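You operate a simulated robot arm through the tools that you are given. There is no shell and no other tool. Be economical: measure what you need, move in short steps, check, and stop when the job is done.

Carry out the task below with a simulated robot arm. There is one attempt and no reset: what you move stays moved.

TASK
Put the cocoa jar on the teal hot-water bottle. Then take the grey pad and put it on the plant saucer.
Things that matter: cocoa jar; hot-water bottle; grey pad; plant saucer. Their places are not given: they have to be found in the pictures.

It is judged by the outcome, as a careful person would: the job done as asked, and still so three seconds after it is handed in. It fails if anything else is knocked over, pushed out of place, dropped, spilled or broken.

THE ROBOT
A 7-joint arm with a two-finger parallel gripper, fixed in place. Base frame: the origin is at the foot of the arm, x ahead of it, y to its left, z up; the work surface is at about z = 70. Lengths are in cm, angles in degrees, forces in N, time in s.
With the tool pointing down near the work surface it reaches from about 14 to 66 cm from the base axis. Its first joint turns from -66.0 to 66.0 degrees. Payload 2.4 kg.
Tool frame: the origin (TCP) lies between the finger pads and is the grasp point; the fingertips stand 3 cm ahead of it; z points along the fingers, y is the line along which they close. The gripper opens to 9.4 cm. The fingers are 2.8 cm wide and 1 cm thick; the gripper's body (5 by 9.6 cm) begins 5.5 cm behind the TCP.
Orientation is told as [roll, pitch, yaw] about the base's x, y, z axes, in that order, counted from this pose: with the fingers straight down and closing along the base's y, the tool's x points along the base's -x, its y along +y and its z along -z.

THE INTERFACE
- The arm moves only by the tool apply_moves. Its argument "rows" is a list of rows, each a list of 3 entries, a list of its own where there are three numbers: the turn, a rotation vector about the tool's x, y, z in units of 45 degrees (1.0 is 45 degrees), then the shift along the tool's x, y, z in units of 500 mm (1.0 is 500 mm), then the finger opening in cm, from 0 to 9.4. In form: [[[ax, ay, az], [x, y, z], hand], ...]. A call has 1 to 12 rows; each row is the pose to reach, as a shift and turn from the pose commanded when the call began, along the tool's axes at that moment. A call with a number of a shift or a turn outside -1 to 1 is refused whole. A row lasts 0.2 s, in which the tool goes at most 5 cm and 8.6 degrees; a call with a longer step from one row to the next is refused whole, and so is a gripper value outside its range. A pose out of reach is approached as far as the arm can. The call stops where the force on the tool passes 40 N (or 10 N more than at its start, if that is more) or the arm is blocked; 0.2 s more then pass. The fingers move at their own pace (about 15.3 cm/s each) and stop on an object; they squeeze with about 33 N. The grip force told is the motor's: it shows also when the fingers shut on nothing. Time passes only in rows, and 0.2 s behind the last, so rows that repeat a pose let the fingers close. It gives the time, the measured TCP pose, the force on the tool (base axes), the opening and the grip force at its end, in the units of the frame above (readings bear some noise).
- Cameras (640 x 400 px; columns grow to the right, rows downward): "scene" is fixed at [5.08, 49.96, 142.82]; the picture's right is [-0.48, -0.88, 0.00], its down [-0.61, 0.33, -0.72] and it looks along [0.63, -0.35, -0.69] (base axes); focal length 373 px, centre (320, 200). "wrist" rides on the gripper at [-3.7, 0, -5.8] in the tool frame; the picture's right is [0.00, -1.00, 0.00], its down [0.97, 0.00, -0.24] and it looks along [0.24, 0.00, 0.97] (tool axes); focal length 218 px, centre (320, 200).
- camera(camera): a new picture of that camera. No time passes.
- locate(camera, pixels): there is no depth. For up to 12 entries [column, row, z] of the newest picture of that camera ("zoom" is the newest enlarged one), the place [x, y] in the base frame at which the ray of that pixel passes the height z, good to about 0.3 cm. No time passes.
- inspect(camera, box): a new picture of the part [left, top, right, bottom] of that camera's present view, enlarged. No time passes.
- finish_job(): hands the job in; it is judged then, once.

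Work in short steps. Measure before you move; look again where a grasp or a placing could have gone wrong, and mend it. You have 80 turns and 46 pictures in all, the two below and enlarged ones among them. Open the gripper and draw the arm clear of the work before you hand the job in, unless the task says otherwise; then end with one line.

The tools are called after "Request:" by a JSON object that holds its "name" and its "arguments". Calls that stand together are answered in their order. apply_moves: Moves the arm, as the interface text tells. Its arguments: {"type":"object","properties":{"rows":{"type":"array","items":{"type":"array"}}},"required":["rows"]} The other tools are called the same way: camera (camera) takes a picture; locate (camera, pixels) gives the place at which the rays of pixels pass given heights; inspect (camera, box) takes an enlarged picture of a part of a camera's view; finish_job () hands the job in.

At the start:

```text
clock: 0.0
eef_pos: [39.95, 10.87, 98.97]
orientation: [0.0, 0.0, 0.0]
force: [0.2, -0.2, -0.7]
gripper_width: 9.4
finger_force: 0.1
```

scene: 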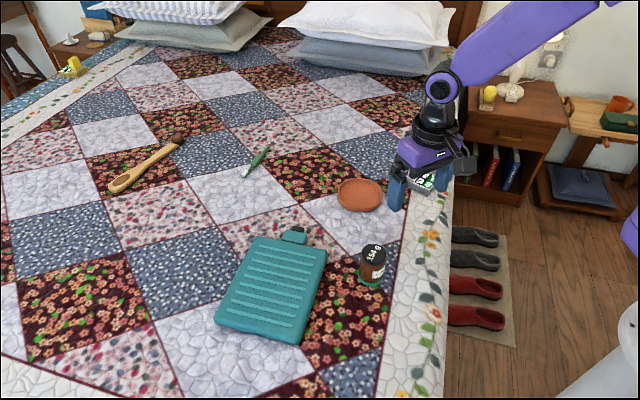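
wrist: 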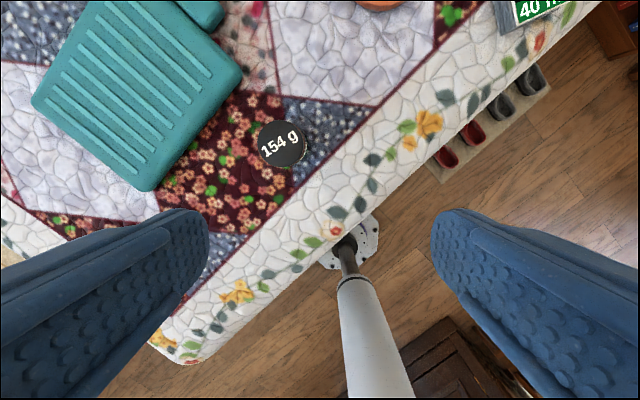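

The teal bottle, the cocoa jar (154 g lid) and the terracotta saucer show up; the grey pad may be the object with the green label under the gripper at scene (425,180). I'll enlarge both views.

Request:
{"name": "inspect", "arguments": {"camera": "scene", "box": [320, 120, 480, 220]}}

Request:
{"name": "inspect", "arguments": {"camera": "scene", "box": [200, 210, 440, 360]}}

Request:
{"name": "locate", "arguments": {"camera": "wrist", "pixels": [[283, 143, 77], [283, 143, 80], [530, 10, 70], [525, 30, 70], [500, 20, 70], [380, 0, 70]]}}

Request:
{"name": "locate", "arguments": {"camera": "scene", "pixels": [[259, 237, 73], [327, 250, 73], [297, 344, 73], [214, 322, 73], [337, 195, 71], [382, 195, 71], [360, 178, 71], [360, 212, 71], [374, 249, 77], [371, 284, 70], [359, 270, 72], [384, 280, 72]]}}

```text
4.00 times, centred on (400, 170) of scene
```

zoom: 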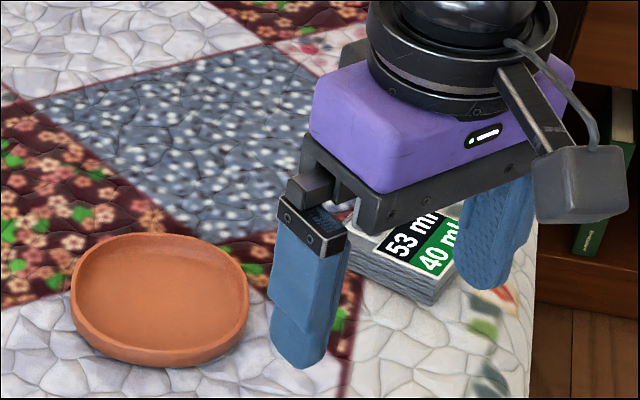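

```text
2.67 times, centred on (320, 285) of scene
```

zoom: 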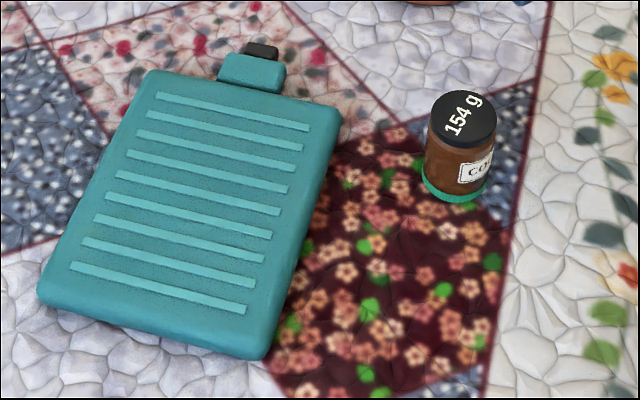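

```text
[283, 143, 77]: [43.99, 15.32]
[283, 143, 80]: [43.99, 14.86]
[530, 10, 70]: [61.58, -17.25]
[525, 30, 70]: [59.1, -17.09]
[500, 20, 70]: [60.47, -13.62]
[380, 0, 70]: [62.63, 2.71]
```

```text
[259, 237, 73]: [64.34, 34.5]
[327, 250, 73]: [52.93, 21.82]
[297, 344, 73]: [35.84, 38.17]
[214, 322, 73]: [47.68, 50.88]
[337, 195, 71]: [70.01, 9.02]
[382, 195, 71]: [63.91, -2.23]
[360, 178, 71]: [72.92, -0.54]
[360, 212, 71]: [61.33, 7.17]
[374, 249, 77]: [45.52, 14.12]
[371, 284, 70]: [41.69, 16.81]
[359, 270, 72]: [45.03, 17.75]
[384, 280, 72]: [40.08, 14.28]
```

The pad sits around (60,-17), the saucer around (67,3), the jar around (44,15), about 8 cm tall. I'll go above the jar first and check.

Request:
{"name": "apply_moves", "arguments": {"rows": [[[0, 0, 0], [-0.04, 0.04, 0.05], 9.4], [[0, 0, 0], [-0.081, 0.084, 0.1], 9.4], [[0, 0, 0], [-0.081, 0.084, 0.18], 9.4], [[0, 0, 0], [-0.081, 0.084, 0.22], 9.4], [[0, 0, 0], [-0.081, 0.084, 0.22], 9.4]]}}

Request:
{"name": "camera", "arguments": {"camera": "wrist"}}

Request:
{"name": "camera", "arguments": {"camera": "scene"}}

```text
clock: 1.2
eef_pos: [44.03, 15.18, 87.72]
orientation: [-0.1, -0.1, -0.1]
force: [1.1, 0.3, 0.7]
gripper_width: 9.38
finger_force: 0.1
```

```text
41 pictures are left
```

wrist: 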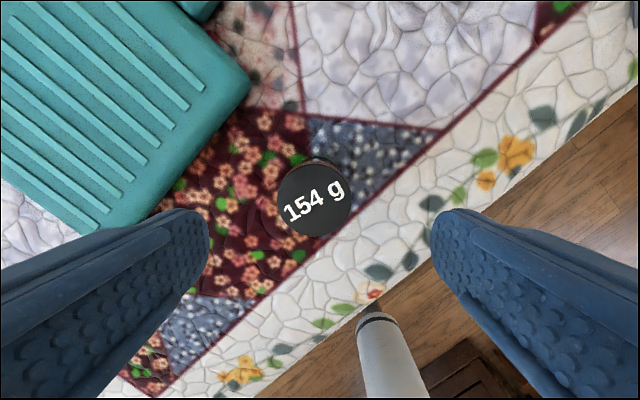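

```text
40 pictures are left
```

scene: 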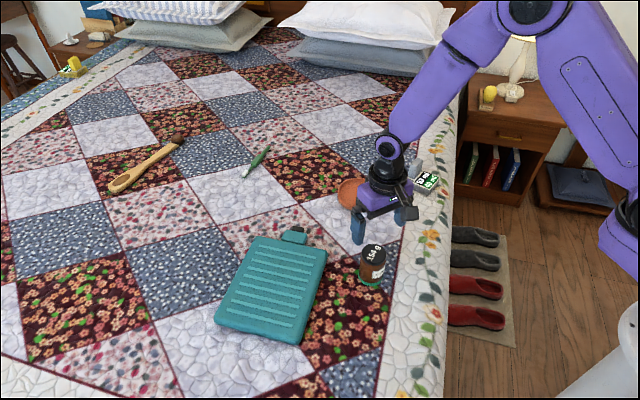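

Request:
{"name": "locate", "arguments": {"camera": "wrist", "pixels": [[315, 200, 78], [315, 200, 77], [278, 200, 78], [353, 200, 78], [315, 237, 78]]}}

Request:
{"name": "inspect", "arguments": {"camera": "scene", "box": [350, 140, 470, 215]}}

```text
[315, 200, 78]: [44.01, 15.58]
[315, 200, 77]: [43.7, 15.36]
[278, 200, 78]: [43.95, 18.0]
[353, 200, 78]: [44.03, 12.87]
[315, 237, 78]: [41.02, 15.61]
```

```text
5.33 times, centred on (410, 178) of scene
```

zoom: 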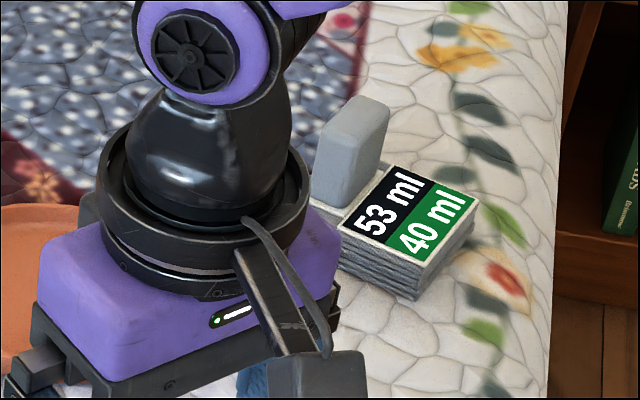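

Jar centre (43.9,15.5), diameter ~5.1 cm. I'll descend to TCP z≈75.2 and close.

Request:
{"name": "apply_moves", "arguments": {"rows": [[[0, 0, 0], [0.002, 0.007, 0.08], 9.4], [[0, 0, 0], [0.002, 0.007, 0.16], 9.4], [[0, 0, 0], [0.002, 0.007, 0.22], 9.4], [[0, 0, 0], [0.002, 0.007, 0.252], 9.4], [[0, 0, 0], [0.002, 0.007, 0.252], 9.4], [[0, 0, 0], [0.002, 0.007, 0.252], 5.5], [[0, 0, 0], [0.002, 0.007, 0.252], 4], [[0, 0, 0], [0.002, 0.007, 0.252], 4]]}}

```text
clock: 3.0
eef_pos: [43.85, 15.57, 75.23]
orientation: [0.0, 0.0, 0.1]
force: [0.3, -0.3, 0.7]
gripper_width: 5.51
finger_force: 32.6
```

Gripped at 5.5 cm width. Lift and check.

Request:
{"name": "apply_moves", "arguments": {"rows": [[[0, 0, 0], [0, 0, -0.04], 4], [[0, 0, 0], [0, 0, -0.1], 4], [[0, 0, 0], [0, 0, -0.17], 4], [[0, 0, 0], [0, 0, -0.24], 4], [[0, 0, 0], [0, 0, -0.24], 4]]}}

Request:
{"name": "camera", "arguments": {"camera": "scene"}}

Request:
{"name": "camera", "arguments": {"camera": "wrist"}}

```text
clock: 4.2
eef_pos: [43.97, 15.55, 87.22]
orientation: [0.0, 0.1, 0.1]
force: [-0.4, 0.4, -1.6]
gripper_width: 5.5
finger_force: 33.0
```

```text
38 pictures are left
```

scene: 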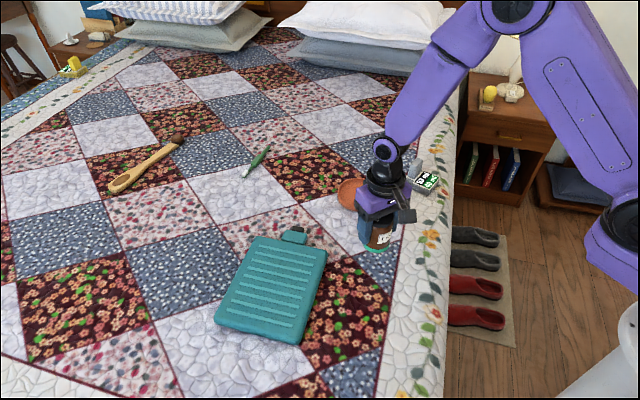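

```text
37 pictures are left
```

wrist: 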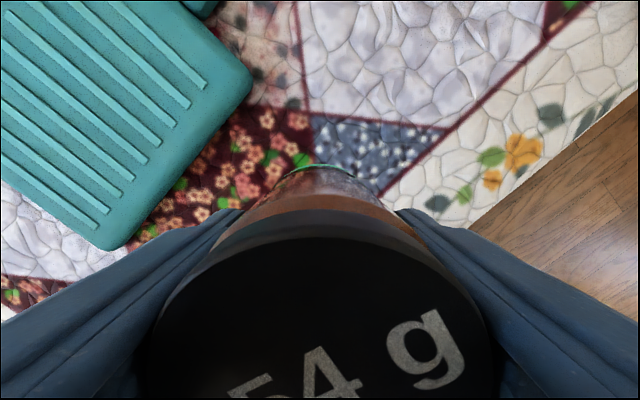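

Jar held securely. Carry it over the bottle centre, about (49,36).

Request:
{"name": "apply_moves", "arguments": {"rows": [[[0, 0, 0], [-0.02, 0.08, 0], 4], [[0, 0, 0], [-0.04, 0.16, 0], 4], [[0, 0, 0], [-0.06, 0.24, 0], 4], [[0, 0, 0], [-0.08, 0.32, 0], 4], [[0, 0, 0], [-0.1, 0.38, 0], 4], [[0, 0, 0], [-0.1, 0.41, 0], 4], [[0, 0, 0], [-0.1, 0.41, 0], 4]]}}

Request:
{"name": "camera", "arguments": {"camera": "scene"}}

Request:
{"name": "camera", "arguments": {"camera": "wrist"}}

```text
clock: 5.8
eef_pos: [48.88, 35.89, 87.27]
orientation: [0.1, 0.1, 0.0]
force: [-0.5, 0.6, -0.7]
gripper_width: 5.49
finger_force: 32.4
```

```text
36 pictures are left
```

scene: 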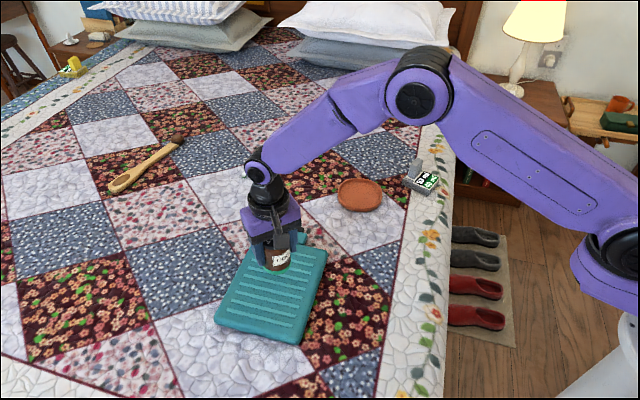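

```text
35 pictures are left
```

wrist: 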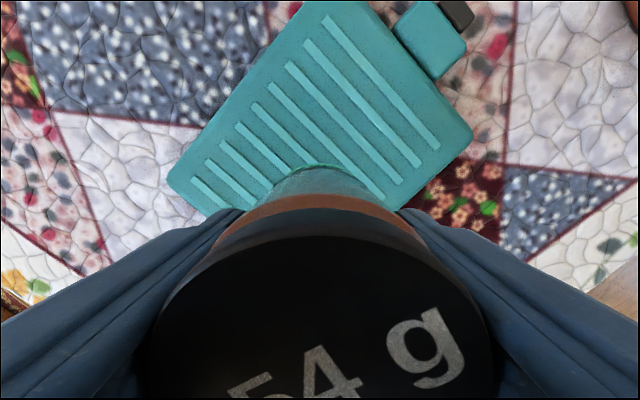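

Request:
{"name": "locate", "arguments": {"camera": "wrist", "pixels": [[330, 2, 74], [473, 135, 74], [170, 180, 74], [330, 2, 73], [473, 135, 73], [170, 180, 73]]}}

Request:
{"name": "locate", "arguments": {"camera": "scene", "pixels": [[327, 252, 74], [214, 320, 74], [298, 342, 74], [250, 238, 74]]}}

```text
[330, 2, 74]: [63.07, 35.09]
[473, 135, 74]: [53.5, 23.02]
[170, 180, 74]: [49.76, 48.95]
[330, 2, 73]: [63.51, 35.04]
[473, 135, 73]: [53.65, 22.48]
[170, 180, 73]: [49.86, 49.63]
```

```text
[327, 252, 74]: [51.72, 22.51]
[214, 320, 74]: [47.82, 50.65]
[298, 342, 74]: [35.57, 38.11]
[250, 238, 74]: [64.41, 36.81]
```

Bottle centre confirmed near (50,36). Lower in small steps till contact.

Request:
{"name": "apply_moves", "arguments": {"rows": [[[0, 0, 0], [0, 0, 0.06], 4], [[0, 0, 0], [0, 0, 0.11], 4], [[0, 0, 0], [0, 0, 0.13], 4], [[0, 0, 0], [0, 0, 0.14], 4], [[0, 0, 0], [0, 0, 0.146], 4], [[0, 0, 0], [0, 0, 0.146], 4]]}}

Request:
{"name": "inspect", "arguments": {"camera": "scene", "box": [200, 210, 360, 310]}}

```text
clock: 7.2
eef_pos: [48.72, 35.99, 79.84]
orientation: [0.0, 0.1, 0.1]
force: [-0.5, 0.4, -1.9]
gripper_width: 5.5
finger_force: 33.1
```

```text
4.00 times, centred on (280, 260) of scene
```

zoom: 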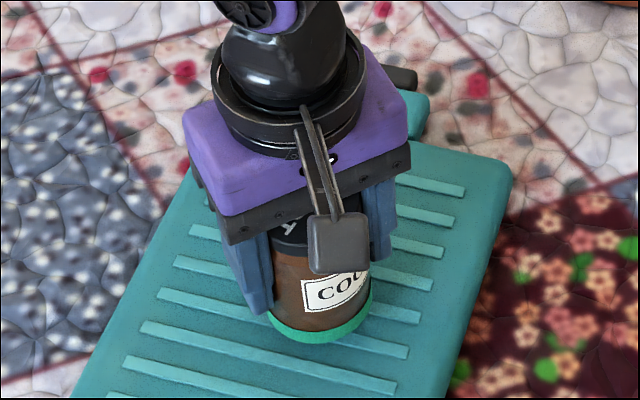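

Request:
{"name": "apply_moves", "arguments": {"rows": [[[0, 0, 0], [0, 0, 0.006], 4], [[0, 0, 0], [0, 0, 0.01], 4], [[0, 0, 0], [0, 0, 0.01], 4]]}}

```text
clock: 8.0
eef_pos: [48.9, 36.11, 79.4]
orientation: [0.0, 0.0, 0.0]
force: [-0.2, 0.7, -0.7]
gripper_width: 5.51
finger_force: 33.1
```

Request:
{"name": "apply_moves", "arguments": {"rows": [[[0, 0, 0], [0, 0, 0.005], 4], [[0, 0, 0], [0, 0, 0.008], 4], [[0, 0, 0], [0, 0, 0.008], 4]]}}

```text
clock: 8.8
eef_pos: [48.9, 36.0, 79.03]
orientation: [-0.1, 0.0, 0.0]
force: [0.2, -0.2, -2.2]
gripper_width: 5.49
finger_force: 32.9
```

Request:
{"name": "apply_moves", "arguments": {"rows": [[[0, 0, 0], [0, 0, 0.005], 4], [[0, 0, 0], [0, 0, 0.008], 4], [[0, 0, 0], [0, 0, 0.008], 4]]}}

Request:
{"name": "inspect", "arguments": {"camera": "scene", "box": [200, 210, 360, 310]}}

```text
clock: 9.6
eef_pos: [48.88, 36.03, 78.58]
orientation: [0.1, 0.0, 0.0]
force: [-0.8, 1.2, -1.7]
gripper_width: 5.5
finger_force: 33.0
```

```text
4.00 times, centred on (280, 260) of scene
```

zoom: 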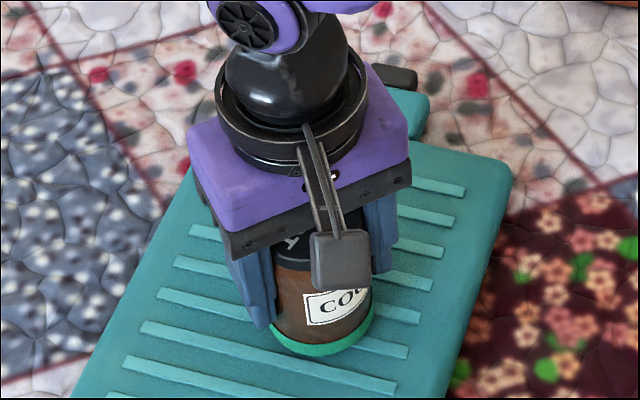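

Request:
{"name": "apply_moves", "arguments": {"rows": [[[0, 0, 0], [0, 0, 0.005], 4], [[0, 0, 0], [0, 0, 0.008], 4], [[0, 0, 0], [0, 0, 0.008], 4]]}}

Request:
{"name": "locate", "arguments": {"camera": "zoom", "pixels": [[318, 357, 72], [318, 357, 73], [318, 357, 74]]}}

```text
clock: 10.4
eef_pos: [48.85, 35.99, 78.23]
orientation: [0.0, 0.0, 0.1]
force: [0.3, 1.0, -2.2]
gripper_width: 5.52
finger_force: 32.7
```

```text
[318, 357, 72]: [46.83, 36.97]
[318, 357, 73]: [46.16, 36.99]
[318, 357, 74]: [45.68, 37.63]
```

Request:
{"name": "apply_moves", "arguments": {"rows": [[[0, 0, 0], [0, 0, 0.005], 4], [[0, 0, 0], [0, 0, 0.008], 4], [[0, 0, 0], [0, 0, 0.008], 4]]}}

```text
clock: 11.2
eef_pos: [49.03, 36.01, 77.95]
orientation: [0.1, -0.1, 0.0]
force: [-6.2, -3.9, 22.9]
gripper_width: 5.49
finger_force: 33.1
```

Contact (23 N up). Ease off slightly, then open and retreat upward.

Request:
{"name": "apply_moves", "arguments": {"rows": [[[0, 0, 0], [0, 0, -0.002], 4], [[0, 0, 0], [0, 0, -0.003], 4]]}}

```text
clock: 11.8
eef_pos: [48.86, 36.05, 77.89]
orientation: [0.2, -0.1, 0.1]
force: [3.1, 1.7, 4.3]
gripper_width: 5.5
finger_force: 33.3
```

Request:
{"name": "apply_moves", "arguments": {"rows": [[[0, 0, 0], [0, 0, 0], 6.2], [[0, 0, 0], [0, 0, 0], 8.5], [[0, 0, 0], [0, 0, 0], 8.5], [[0, 0, 0], [0, 0, -0.05], 8.5], [[0, 0, 0], [0, 0, -0.13], 8.5], [[0, 0, 0], [0, 0, -0.21], 8.5], [[0, 0, 0], [0, 0, -0.29], 8.5], [[0, 0, 0], [0, 0, -0.29], 8.5]]}}

Request:
{"name": "inspect", "arguments": {"camera": "scene", "box": [200, 210, 360, 310]}}

```text
clock: 13.6
eef_pos: [48.98, 35.91, 92.54]
orientation: [0.0, 0.1, 0.0]
force: [0.6, -0.1, 0.4]
gripper_width: 8.51
finger_force: 0.1
```

```text
4.00 times, centred on (280, 260) of scene
```

zoom: 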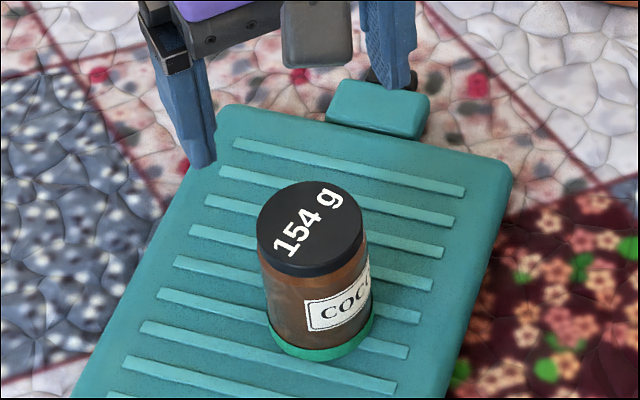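

Jar stands upright on the bottle. Now look at the pad and the saucer.

Request:
{"name": "inspect", "arguments": {"camera": "scene", "box": [320, 140, 464, 230]}}

```text
4.44 times, centred on (392, 185) of scene
```

zoom: 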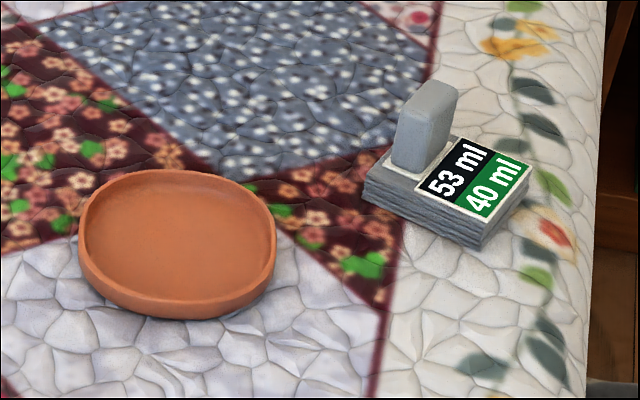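

Request:
{"name": "locate", "arguments": {"camera": "zoom", "pixels": [[363, 195, 70], [482, 248, 70], [362, 180, 73], [480, 235, 73], [531, 168, 73], [392, 165, 73], [420, 177, 73], [452, 145, 73], [80, 250, 71], [276, 240, 71], [175, 170, 72.5], [180, 318, 70]]}}

Request:
{"name": "locate", "arguments": {"camera": "zoom", "pixels": [[400, 115, 77], [430, 120, 77], [457, 90, 77], [430, 80, 77], [400, 115, 78], [430, 120, 78], [457, 90, 78], [430, 80, 78]]}}

```text
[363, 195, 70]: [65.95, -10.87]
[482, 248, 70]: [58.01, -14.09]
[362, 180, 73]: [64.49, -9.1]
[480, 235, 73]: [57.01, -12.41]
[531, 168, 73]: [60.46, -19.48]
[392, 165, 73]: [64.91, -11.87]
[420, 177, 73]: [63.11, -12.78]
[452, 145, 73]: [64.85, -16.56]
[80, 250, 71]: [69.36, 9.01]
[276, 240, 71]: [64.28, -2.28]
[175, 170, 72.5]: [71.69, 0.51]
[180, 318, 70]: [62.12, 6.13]
```

```text
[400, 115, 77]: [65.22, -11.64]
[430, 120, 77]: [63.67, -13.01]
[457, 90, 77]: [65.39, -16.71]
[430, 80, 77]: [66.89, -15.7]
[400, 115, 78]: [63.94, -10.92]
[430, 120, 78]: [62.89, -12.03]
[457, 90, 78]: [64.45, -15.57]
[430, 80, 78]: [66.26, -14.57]
```

The pad carries an upright grey handle near (64.5,-14), its slab spanning about 8×8 cm. I'll move over there at height for a closer wrist view.

Request:
{"name": "apply_moves", "arguments": {"rows": [[[0, 0, 0], [-0.02, -0.085, 0], 9.4], [[0, 0, 0], [-0.04, -0.17, 0], 9.4], [[0, 0, 0], [-0.06, -0.26, 0], 9.4], [[0, 0, 0], [-0.08, -0.35, 0], 9.4], [[0, 0, 0], [-0.1, -0.44, 0], 9.4], [[0, 0, 0], [-0.12, -0.53, 0], 9.4], [[0, 0, 0], [-0.14, -0.62, 0], 9.4], [[0, 0, 0], [-0.16, -0.71, 0], 9.4], [[0, 0, 0], [-0.18, -0.8, 0], 9.4], [[0, 0, 0], [-0.2, -0.89, 0], 9.4], [[0, 0, 0], [-0.22, -0.98, 0], 9.4], [[0, 0, 0], [-0.22, -0.98, 0], 9.4]]}}

Request:
{"name": "camera", "arguments": {"camera": "wrist"}}

```text
clock: 16.2
eef_pos: [59.53, -13.01, 92.5]
orientation: [-0.1, 0.0, 0.0]
force: [0.7, -0.4, -0.6]
gripper_width: 9.4
finger_force: 0.1
```

```text
30 pictures are left
```

wrist: 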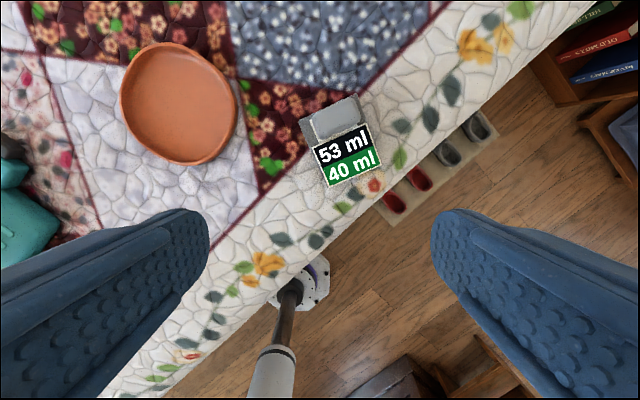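

Request:
{"name": "inspect", "arguments": {"camera": "wrist", "box": [272, 80, 400, 200]}}

Request:
{"name": "locate", "arguments": {"camera": "wrist", "pixels": [[300, 122, 73], [360, 95, 73], [381, 165, 73], [328, 187, 73], [312, 120, 77], [356, 104, 77], [362, 122, 77], [318, 140, 77], [122, 100, 72], [237, 110, 72], [175, 42, 72], [195, 165, 72]]}}

```text
3.33 times, centred on (336, 140) of wrist
```

zoom: 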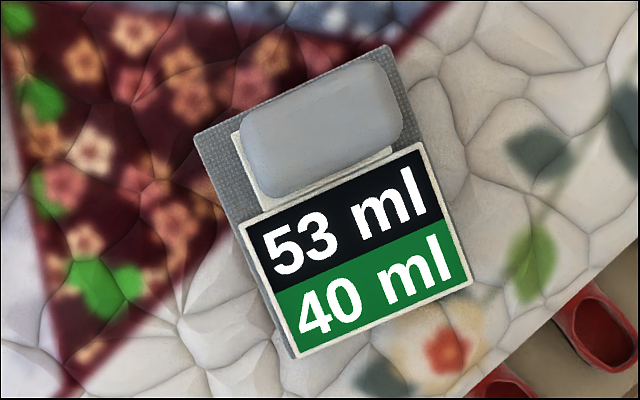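

```text
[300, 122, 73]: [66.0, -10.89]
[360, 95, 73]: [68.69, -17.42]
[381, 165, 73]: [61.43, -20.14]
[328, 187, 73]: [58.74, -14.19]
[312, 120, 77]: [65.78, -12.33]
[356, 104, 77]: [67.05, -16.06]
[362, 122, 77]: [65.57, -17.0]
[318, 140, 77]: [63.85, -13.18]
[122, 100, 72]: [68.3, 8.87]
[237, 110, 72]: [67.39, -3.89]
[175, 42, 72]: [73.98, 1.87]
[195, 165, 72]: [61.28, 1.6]
```

Wrist and scene views agree: slab top ≈71.7, handle top ≈77 centred near (65.5,-14.6), long side (3.9 cm) at azimuth ≈ -68°. I'll grip the handle's ends (yaw +21.5°), with an 18° outward tilt for reach; first yaw, and tilt next.

Request:
{"name": "apply_moves", "arguments": {"rows": [[[0, 0, -0.16], [0, 0, 0], 9.4], [[0, 0, -0.32], [0, 0, 0], 9.4], [[0, 0, -0.478], [0, 0, 0], 9.4], [[0, 0, -0.478], [0, 0, 0], 9.4]]}}

Request:
{"name": "apply_moves", "arguments": {"rows": [[[0, -0.14, 0], [0, 0, 0], 7], [[0, -0.28, 0], [0, 0, 0], 7], [[0, -0.4, 0], [0, 0, 0], 7], [[0, -0.4, 0], [0, 0, 0], 7]]}}

Request:
{"name": "camera", "arguments": {"camera": "wrist"}}

```text
clock: 17.2
eef_pos: [59.74, -12.95, 92.5]
orientation: [0.1, 0.0, 21.6]
force: [-0.4, -0.3, -0.1]
gripper_width: 9.4
finger_force: 0.1
```

```text
clock: 18.2
eef_pos: [59.81, -12.94, 92.53]
orientation: [0.0, -18.1, 21.5]
force: [0.2, -0.3, -0.1]
gripper_width: 7.01
finger_force: 0.1
```

```text
28 pictures are left
```

wrist: 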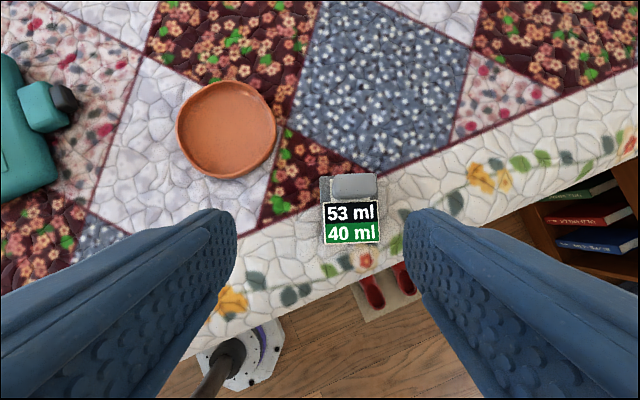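

Request:
{"name": "inspect", "arguments": {"camera": "wrist", "box": [302, 160, 398, 250]}}

```text
4.44 times, centred on (350, 205) of wrist
```

zoom: 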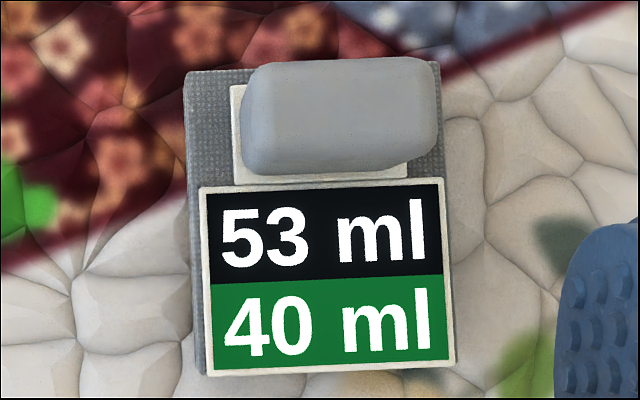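

Request:
{"name": "locate", "arguments": {"camera": "zoom", "pixels": [[243, 120, 77], [438, 105, 77], [343, 75, 77], [343, 150, 77], [200, 187, 71.8], [443, 177, 71.8], [455, 362, 71.8], [208, 375, 71.8], [187, 72, 71.8], [440, 60, 71.8]]}}

```text
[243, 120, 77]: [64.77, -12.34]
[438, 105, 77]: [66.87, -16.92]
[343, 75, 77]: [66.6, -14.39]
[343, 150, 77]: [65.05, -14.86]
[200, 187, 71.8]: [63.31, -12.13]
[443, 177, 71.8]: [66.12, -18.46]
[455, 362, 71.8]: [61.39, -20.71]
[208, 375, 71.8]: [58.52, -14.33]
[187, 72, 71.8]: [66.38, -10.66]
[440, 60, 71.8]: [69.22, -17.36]
```

Handle centre (65.8,-14.6), yaw should be ≈24°. Move to a hover above it.

Request:
{"name": "apply_moves", "arguments": {"rows": [[[-0.006, 0, -0.018], [-0.0135, -0.0243, 0.064], 7], [[-0.012, 0, -0.036], [-0.027, -0.0486, 0.128], 7], [[-0.017, 0, -0.053], [-0.0406, -0.073, 0.192], 7], [[-0.017, 0, -0.053], [-0.0406, -0.073, 0.192], 7], [[-0.017, 0, -0.053], [-0.0406, -0.073, 0.192], 7]]}}

Request:
{"name": "camera", "arguments": {"camera": "wrist"}}

Request:
{"name": "inspect", "arguments": {"camera": "scene", "box": [340, 100, 484, 190]}}

```text
clock: 19.4
eef_pos: [65.8, -14.44, 83.83]
orientation: [0.0, -18.0, 24.0]
force: [-0.7, 0.9, -0.5]
gripper_width: 7.02
finger_force: 0.0
```

```text
26 pictures are left
```

wrist: 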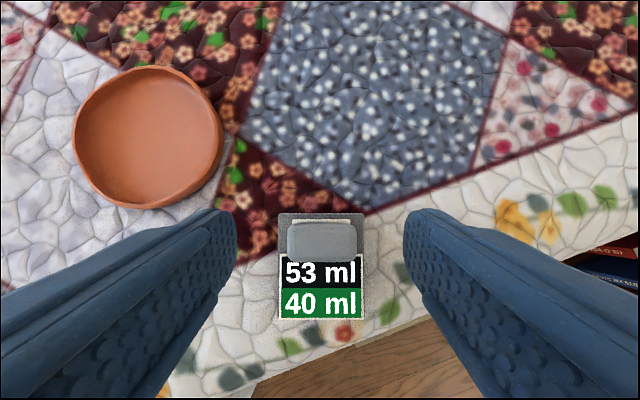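

```text
4.44 times, centred on (412, 145) of scene
```

zoom: 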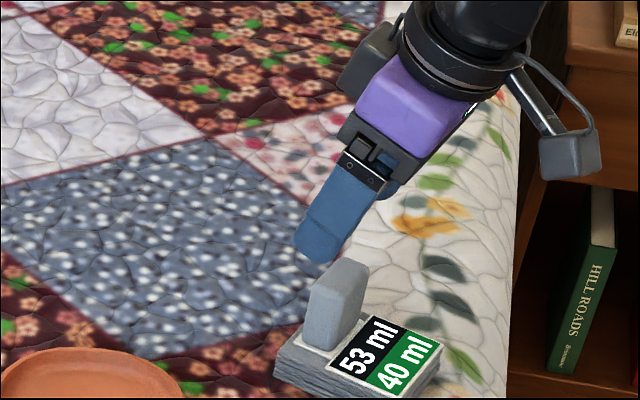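

Reached and aligned. Verify handle location from here.

Request:
{"name": "locate", "arguments": {"camera": "wrist", "pixels": [[289, 238, 76.5], [357, 238, 76.5], [322, 224, 76.5], [322, 250, 76.5], [279, 213, 71.8], [364, 213, 71.8], [365, 318, 71.8], [279, 318, 71.8]]}}

```text
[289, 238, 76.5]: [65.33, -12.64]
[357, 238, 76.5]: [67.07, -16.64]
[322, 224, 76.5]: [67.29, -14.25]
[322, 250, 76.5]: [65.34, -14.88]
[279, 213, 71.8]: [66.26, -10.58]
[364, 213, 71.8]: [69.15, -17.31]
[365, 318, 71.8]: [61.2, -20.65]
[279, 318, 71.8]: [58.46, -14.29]
```

Request:
{"name": "apply_moves", "arguments": {"rows": [[[0, 0, 0], [0.016, -0.002, 0.053], 7], [[0, 0, 0], [0.032, -0.002, 0.106], 7], [[0, 0, 0], [0.042, -0.002, 0.14], 7], [[0, 0, 0], [0.0475, -0.002, 0.159], 7], [[0, 0, 0], [0.0475, -0.002, 0.159], 7]]}}

Request:
{"name": "inspect", "arguments": {"camera": "scene", "box": [352, 130, 480, 210]}}

Request:
{"name": "camera", "arguments": {"camera": "wrist"}}

```text
clock: 20.6
eef_pos: [66.14, -14.8, 75.67]
orientation: [0.0, -18.0, 24.0]
force: [0.6, 0.5, 0.8]
gripper_width: 6.98
finger_force: 0.0
```

```text
5.00 times, centred on (416, 170) of scene
```

zoom: 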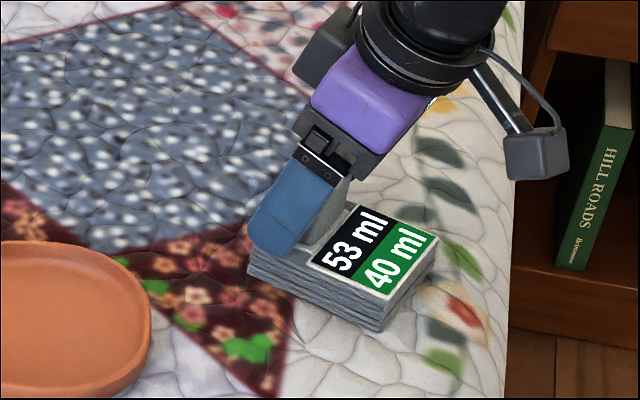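

```text
23 pictures are left
```

wrist: 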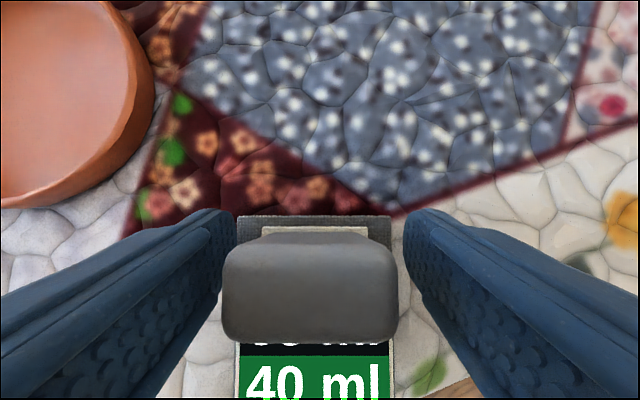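

Fingers straddle the handle. Close.

Request:
{"name": "apply_moves", "arguments": {"rows": [[[0, 0, 0], [0, 0, 0], 5], [[0, 0, 0], [0, 0, 0], 3], [[0, 0, 0], [0, 0, 0], 3], [[0, 0, 0], [0, 0, 0], 3]]}}

Request:
{"name": "camera", "arguments": {"camera": "wrist"}}

```text
clock: 21.6
eef_pos: [66.17, -14.83, 75.65]
orientation: [0.1, -18.0, 24.1]
force: [0.8, 1.1, 0.5]
gripper_width: 4.81
finger_force: 33.9
```

```text
22 pictures are left
```

wrist: 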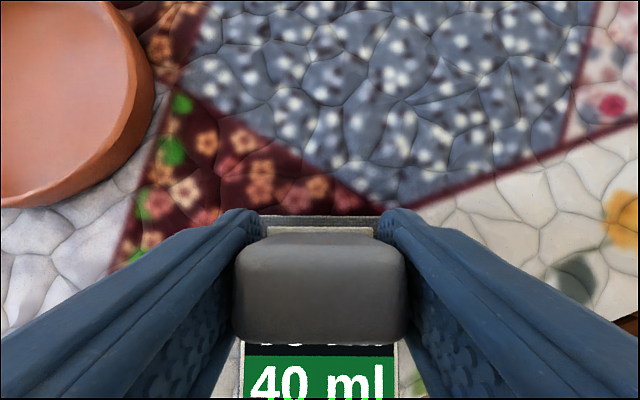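

Gripped at 4.8 cm. Lift slowly, straight up, 6 cm.

Request:
{"name": "apply_moves", "arguments": {"rows": [[[0, 0, 0], [-0.004, 0, -0.0123], 3], [[0, 0, 0], [-0.01, 0, -0.0308], 3], [[0, 0, 0], [-0.018, 0, -0.0554], 3], [[0, 0, 0], [-0.027, 0, -0.083], 3], [[0, 0, 0], [-0.034, 0, -0.1046], 3], [[0, 0, 0], [-0.0371, 0, -0.114], 3], [[0, 0, 0], [-0.0371, 0, -0.114], 3]]}}

Request:
{"name": "inspect", "arguments": {"camera": "scene", "box": [320, 100, 480, 200]}}

Request:
{"name": "camera", "arguments": {"camera": "wrist"}}

```text
clock: 23.2
eef_pos: [66.03, -14.73, 81.82]
orientation: [-0.1, -18.0, 24.1]
force: [-0.6, -0.1, -1.6]
gripper_width: 4.83
finger_force: 32.7
```

```text
4.00 times, centred on (400, 150) of scene
```

zoom: 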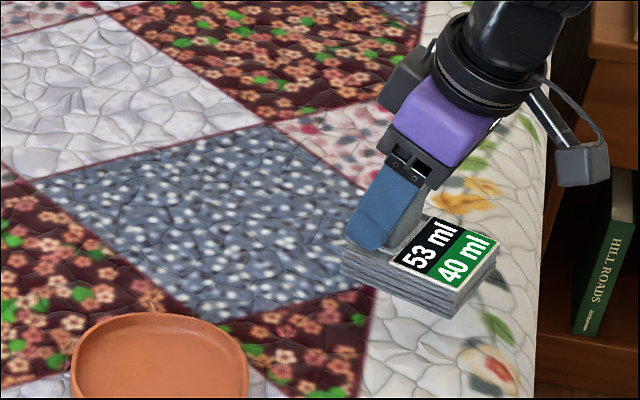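

```text
20 pictures are left
```

wrist: 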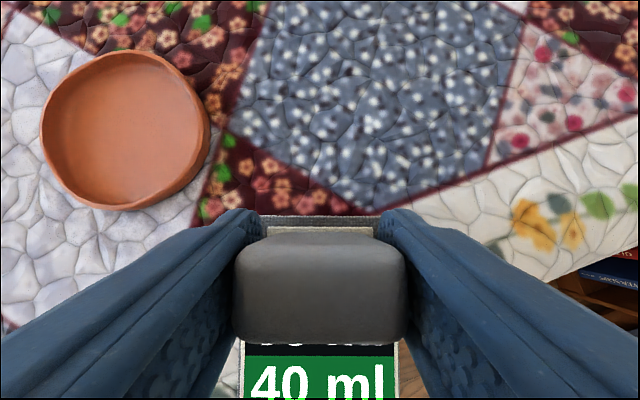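

Lifted and level. Measure the saucer precisely from this view.

Request:
{"name": "locate", "arguments": {"camera": "wrist", "pixels": [[40, 130, 72], [210, 125, 72], [115, 50, 72], [130, 208, 72], [50, 150, 70.8], [180, 165, 70.8], [100, 58, 70.8], [120, 205, 70.8]]}}

Request:
{"name": "inspect", "arguments": {"camera": "wrist", "box": [20, 30, 230, 220]}}

```text
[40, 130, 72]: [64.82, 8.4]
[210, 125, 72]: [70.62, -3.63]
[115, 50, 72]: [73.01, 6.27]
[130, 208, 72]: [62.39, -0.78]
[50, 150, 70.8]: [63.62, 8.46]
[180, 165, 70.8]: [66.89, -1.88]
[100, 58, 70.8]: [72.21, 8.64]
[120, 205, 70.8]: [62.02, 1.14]
```

```text
2.11 times, centred on (125, 125) of wrist
```

zoom: 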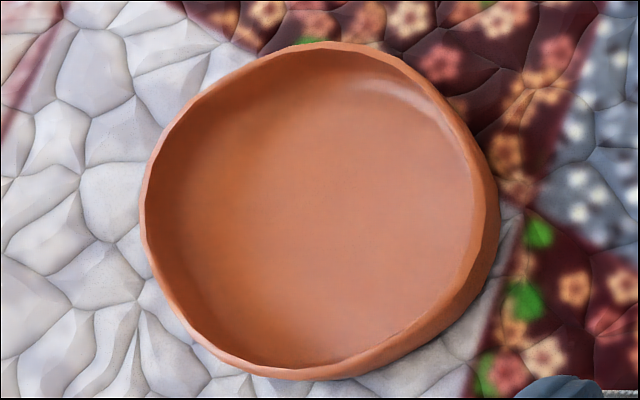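

Request:
{"name": "locate", "arguments": {"camera": "zoom", "pixels": [[142, 215, 72.5], [487, 190, 72.5], [335, 43, 72.5], [310, 370, 72.5], [185, 100, 72.5], [450, 100, 72.5], [195, 330, 72.5], [430, 320, 72.5], [318, 208, 70.8]]}}

Request:
{"name": "locate", "arguments": {"camera": "scene", "pixels": [[337, 192, 72.5], [382, 192, 72.5], [360, 178, 72.5], [360, 209, 72.5]]}}

```text
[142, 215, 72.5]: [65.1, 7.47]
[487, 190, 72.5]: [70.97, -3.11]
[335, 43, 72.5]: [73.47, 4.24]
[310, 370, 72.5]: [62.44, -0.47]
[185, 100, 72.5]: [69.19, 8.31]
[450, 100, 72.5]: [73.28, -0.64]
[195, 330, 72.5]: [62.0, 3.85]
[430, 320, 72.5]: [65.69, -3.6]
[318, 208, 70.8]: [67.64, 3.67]
```

```text
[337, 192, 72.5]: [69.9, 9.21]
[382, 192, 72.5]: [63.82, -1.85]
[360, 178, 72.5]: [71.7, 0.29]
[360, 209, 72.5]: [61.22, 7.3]
```

Saucer centre ≈(67.7,3.0), rim ≈71.5. With the pad centre 2.5 cm inward of the TCP, I want TCP ≈(70.1,3.1) at yaw ≈3°. Moving there at height to test reach.

Request:
{"name": "apply_moves", "arguments": {"rows": [[[0.024, 0, 0.074], [-0.0346, 0.0488, 0.0112], 3], [[0.048, 0, 0.148], [-0.0691, 0.0975, 0.0225], 3], [[0.072, 0, 0.222], [-0.1037, 0.1463, 0.0337], 3], [[0.096, 0, 0.296], [-0.1382, 0.1951, 0.0449], 3], [[0.12, 0, 0.37], [-0.1728, 0.2438, 0.0562], 3], [[0.144, 0, 0.444], [-0.2073, 0.2926, 0.0674], 3], [[0.144, 0, 0.444], [-0.2073, 0.2926, 0.0674], 3], [[0.144, 0, 0.444], [-0.2073, 0.2926, 0.0674], 3]]}}

Request:
{"name": "camera", "arguments": {"camera": "wrist"}}

Request:
{"name": "inspect", "arguments": {"camera": "scene", "box": [300, 130, 428, 210]}}

```text
clock: 25.0
eef_pos: [69.92, 2.99, 81.53]
orientation: [0.0, -18.0, 3.0]
force: [0.1, 0.7, -2.1]
gripper_width: 4.84
finger_force: 33.3
```

```text
18 pictures are left
```

wrist: 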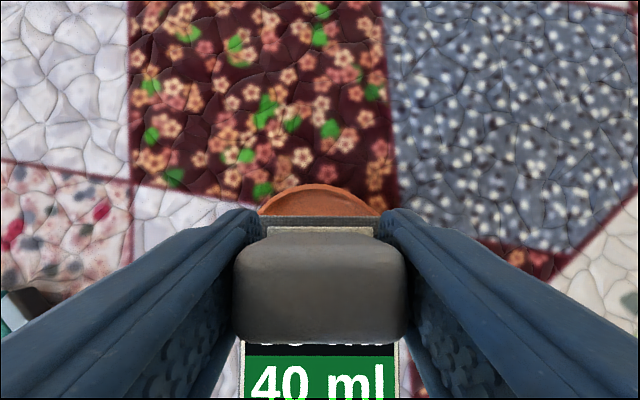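

```text
5.00 times, centred on (364, 170) of scene
```

zoom: 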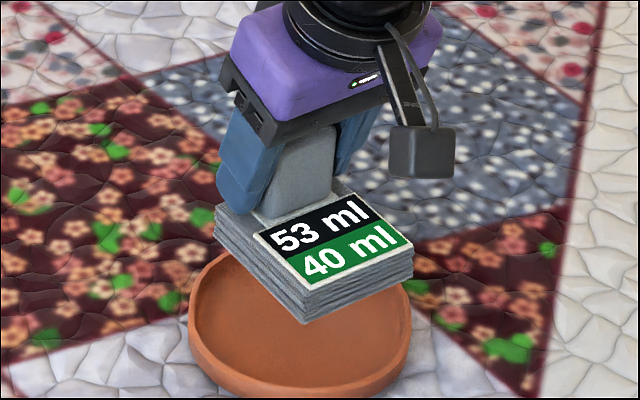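

Request:
{"name": "locate", "arguments": {"camera": "wrist", "pixels": [[319, 184, 71.5], [261, 205, 71.5], [378, 205, 71.5], [319, 188, 71.5]]}}

```text
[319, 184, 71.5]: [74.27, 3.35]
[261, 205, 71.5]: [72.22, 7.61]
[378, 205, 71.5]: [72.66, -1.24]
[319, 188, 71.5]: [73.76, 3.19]
```

Centre refined to (68.1,3.2). Shift +0.5 cm outward and lower 4.4 cm.

Request:
{"name": "apply_moves", "arguments": {"rows": [[[0, 0, 0], [-0.0095, 0.004, 0.0031], 3], [[0, 0, 0], [0.001, 0.004, 0.0355], 3], [[0, 0, 0], [0.011, 0.004, 0.066], 3], [[0, 0, 0], [0.0177, 0.004, 0.0868], 3], [[0, 0, 0], [0.0177, 0.004, 0.0868], 3]]}}

Request:
{"name": "inspect", "arguments": {"camera": "scene", "box": [300, 140, 428, 220]}}

Request:
{"name": "camera", "arguments": {"camera": "wrist"}}

```text
clock: 26.2
eef_pos: [70.52, 3.41, 77.38]
orientation: [0.0, -18.1, 3.0]
force: [-9.0, -0.3, 11.2]
gripper_width: 4.8
finger_force: 32.8
```

```text
5.00 times, centred on (364, 180) of scene
```

zoom: 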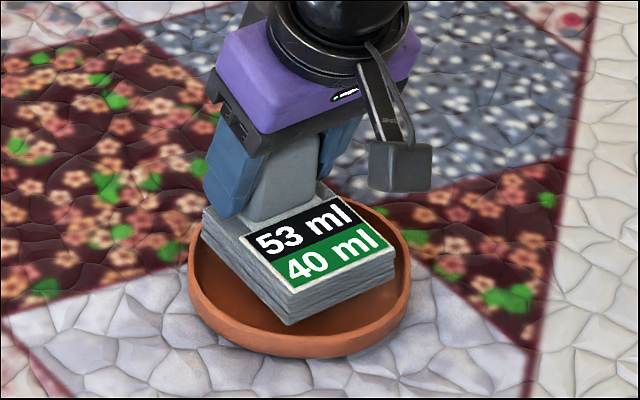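

```text
15 pictures are left
```

wrist: 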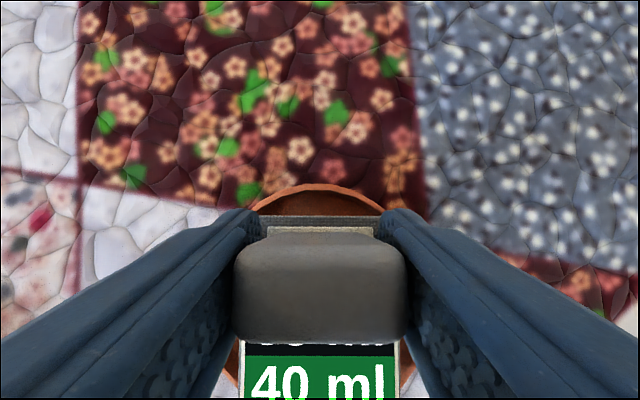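

Light contact: the far edge touches the rim (force −x). I'll measure the pad's offset in the saucer.

Request:
{"name": "inspect", "arguments": {"camera": "scene", "box": [328, 165, 392, 215]}}

```text
8.00 times, centred on (360, 190) of scene
```

zoom: 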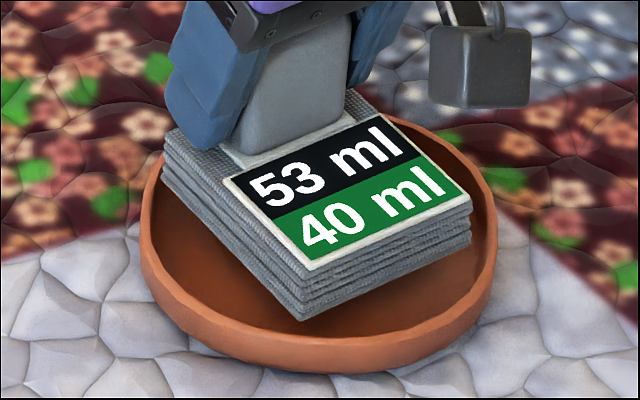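

Request:
{"name": "locate", "arguments": {"camera": "zoom", "pixels": [[163, 180, 71.7], [302, 320, 71.7], [470, 240, 71.7], [141, 215, 71.7], [496, 215, 71.7], [330, 372, 70], [150, 265, 71.7], [455, 300, 71.7], [320, 355, 71.7], [455, 145, 71.7]]}}

```text
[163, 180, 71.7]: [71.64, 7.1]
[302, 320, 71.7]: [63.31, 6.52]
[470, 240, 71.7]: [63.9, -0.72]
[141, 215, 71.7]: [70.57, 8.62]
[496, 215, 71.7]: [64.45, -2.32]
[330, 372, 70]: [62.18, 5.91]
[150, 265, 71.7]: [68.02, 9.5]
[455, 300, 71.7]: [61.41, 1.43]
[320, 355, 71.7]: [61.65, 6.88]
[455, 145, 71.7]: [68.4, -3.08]
```

Pad centre is ≈0.5 cm too far out. Raise a bit, shift inward 0.5 cm, then lower gently.

Request:
{"name": "apply_moves", "arguments": {"rows": [[[0, 0, 0], [-0.0019, 0, -0.0057], 3], [[0, 0, 0], [0.0077, 0, -0.0088], 3], [[0, 0, 0], [0.0077, 0, -0.0088], 3]]}}

Request:
{"name": "apply_moves", "arguments": {"rows": [[[0, 0, 0], [0.0012, 0, 0.0038], 3], [[0, 0, 0], [0.0025, 0, 0.0076], 3], [[0, 0, 0], [0.0037, 0, 0.0114], 3], [[0, 0, 0], [0.0037, 0, 0.0114], 3]]}}

```text
clock: 27.0
eef_pos: [70.05, 3.33, 77.53]
orientation: [-0.1, -18.0, 3.0]
force: [-0.5, 0.1, -2.1]
gripper_width: 4.83
finger_force: 32.6
```

```text
clock: 28.0
eef_pos: [69.94, 3.24, 77.06]
orientation: [-0.1, -18.0, 3.0]
force: [-0.5, 0.5, -2.6]
gripper_width: 4.81
finger_force: 32.9
```

No contact yet; keep lowering.

Request:
{"name": "apply_moves", "arguments": {"rows": [[[0, 0, 0], [0.0012, 0, 0.0038], 3], [[0, 0, 0], [0.0018, 0, 0.0057], 3], [[0, 0, 0], [0.0018, 0, 0.0057], 3]]}}

```text
clock: 28.8
eef_pos: [70.07, 3.3, 76.66]
orientation: [0.0, -18.1, 3.0]
force: [0.0, -0.2, -2.0]
gripper_width: 4.81
finger_force: 32.8
```

Request:
{"name": "apply_moves", "arguments": {"rows": [[[0, 0, 0], [0.0012, 0, 0.0038], 3], [[0, 0, 0], [0.0012, 0, 0.0038], 3]]}}

```text
clock: 29.4
eef_pos: [69.94, 3.32, 76.46]
orientation: [0.1, -18.0, 3.0]
force: [-0.6, -0.8, -2.5]
gripper_width: 4.8
finger_force: 32.9
```

Request:
{"name": "apply_moves", "arguments": {"rows": [[[0, 0, 0], [0.0012, 0, 0.0038], 3], [[0, 0, 0], [0.0012, 0, 0.0038], 3]]}}

Request:
{"name": "inspect", "arguments": {"camera": "scene", "box": [328, 165, 392, 215]}}

```text
clock: 30.0
eef_pos: [70.02, 3.26, 76.25]
orientation: [0.0, -17.9, 3.1]
force: [-0.2, 0.5, -1.8]
gripper_width: 4.76
finger_force: 32.8
```

```text
8.00 times, centred on (360, 190) of scene
```

zoom: 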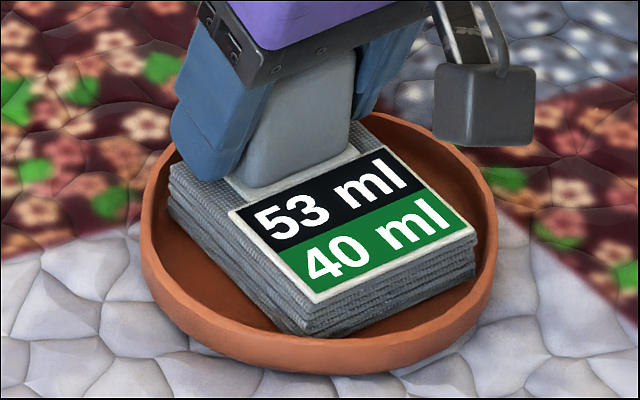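

Nearly seated inside the rim. Another 2 mm at a time.

Request:
{"name": "apply_moves", "arguments": {"rows": [[[0, 0, 0], [0.0012, 0, 0.0038], 3], [[0, 0, 0], [0.0012, 0, 0.0038], 3]]}}

```text
clock: 30.6
eef_pos: [70.04, 3.29, 76.08]
orientation: [0.1, -18.0, 2.9]
force: [0.0, 0.1, -3.5]
gripper_width: 4.81
finger_force: 33.0
```

Request:
{"name": "apply_moves", "arguments": {"rows": [[[0, 0, 0], [0.0012, 0, 0.0038], 3], [[0, 0, 0], [0.0012, 0, 0.0038], 3]]}}

```text
clock: 31.2
eef_pos: [69.96, 3.33, 75.93]
orientation: [0.1, -18.0, 3.0]
force: [-8.4, -1.9, 16.0]
gripper_width: 4.81
finger_force: 32.9
```

Seated (16 N). Ease 0.5 mm and open, then look before retreating.

Request:
{"name": "apply_moves", "arguments": {"rows": [[[0, 0, 0], [-0.0003, 0, -0.001], 3], [[0, 0, 0], [-0.0003, 0, -0.001], 5.2], [[0, 0, 0], [-0.0003, 0, -0.001], 6.8], [[0, 0, 0], [-0.0003, 0, -0.001], 6.8]]}}

Request:
{"name": "inspect", "arguments": {"camera": "scene", "box": [328, 165, 392, 215]}}

```text
clock: 32.2
eef_pos: [70.07, 3.39, 75.9]
orientation: [0.0, -18.0, 3.0]
force: [0.3, 3.3, 2.9]
gripper_width: 6.77
finger_force: 0.1
```

```text
8.00 times, centred on (360, 190) of scene
```

zoom: 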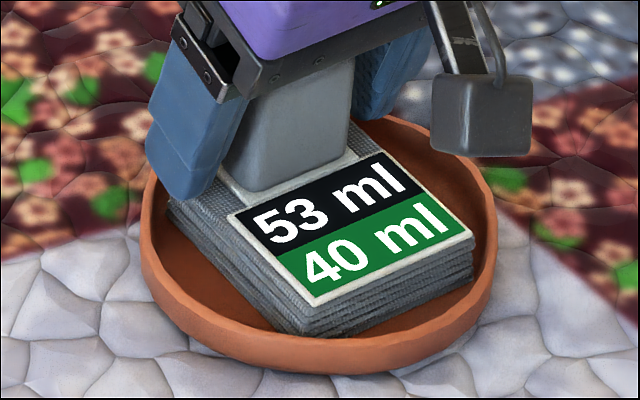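

Pad sits flat in the saucer. Retreat straight up, then back toward the base.

Request:
{"name": "apply_moves", "arguments": {"rows": [[[0, 0, 0], [-0.0062, 0, -0.019], 6.8], [[0, 0, 0], [-0.0185, 0, -0.057], 6.8], [[0, 0, 0], [-0.037, 0, -0.114], 6.8], [[0, 0, 0], [-0.062, 0, -0.19], 6.8], [[0, 0, 0], [-0.0866, 0, -0.266], 6.8], [[0, 0, 0], [-0.011, 0, -0.29], 6.8], [[0, 0, 0], [0.06, 0, -0.31], 6.8], [[0, 0, 0], [0.14, 0, -0.34], 6.8], [[0, 0, 0], [0.22, 0, -0.365], 6.8], [[0, 0, 0], [0.22, 0, -0.365], 6.8]]}}

Request:
{"name": "camera", "arguments": {"camera": "scene"}}

Request:
{"name": "inspect", "arguments": {"camera": "scene", "box": [300, 140, 428, 220]}}

```text
clock: 34.4
eef_pos: [53.82, 2.71, 90.09]
orientation: [-0.1, -18.0, 2.9]
force: [-0.5, 0.3, -0.3]
gripper_width: 6.8
finger_force: 0.0
```

```text
11 pictures are left
```

scene: 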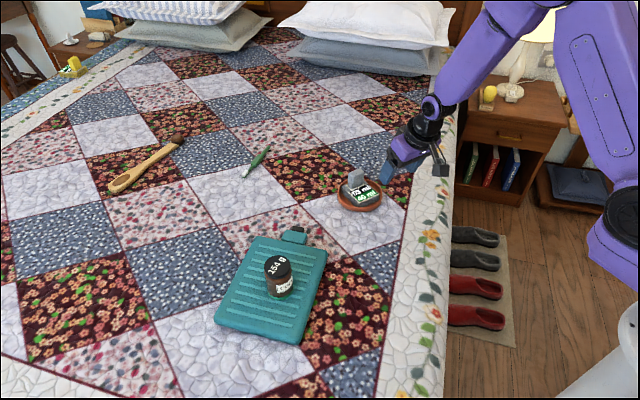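

```text
5.00 times, centred on (364, 180) of scene
```

zoom: 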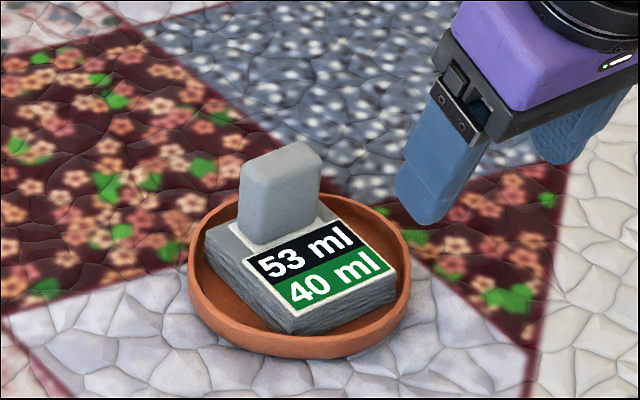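

The jar stands on the bottle and the pad sits flat in the saucer. Nothing else has moved, the gripper is open and the arm is clear, so I'm handing in.

Request:
{"name": "finish_job", "arguments": {}}

```text
The job is handed in.
```

The cocoa jar is standing on the teal hot-water bottle, the grey pad is lying flat in the plant saucer, and the job is handed in.
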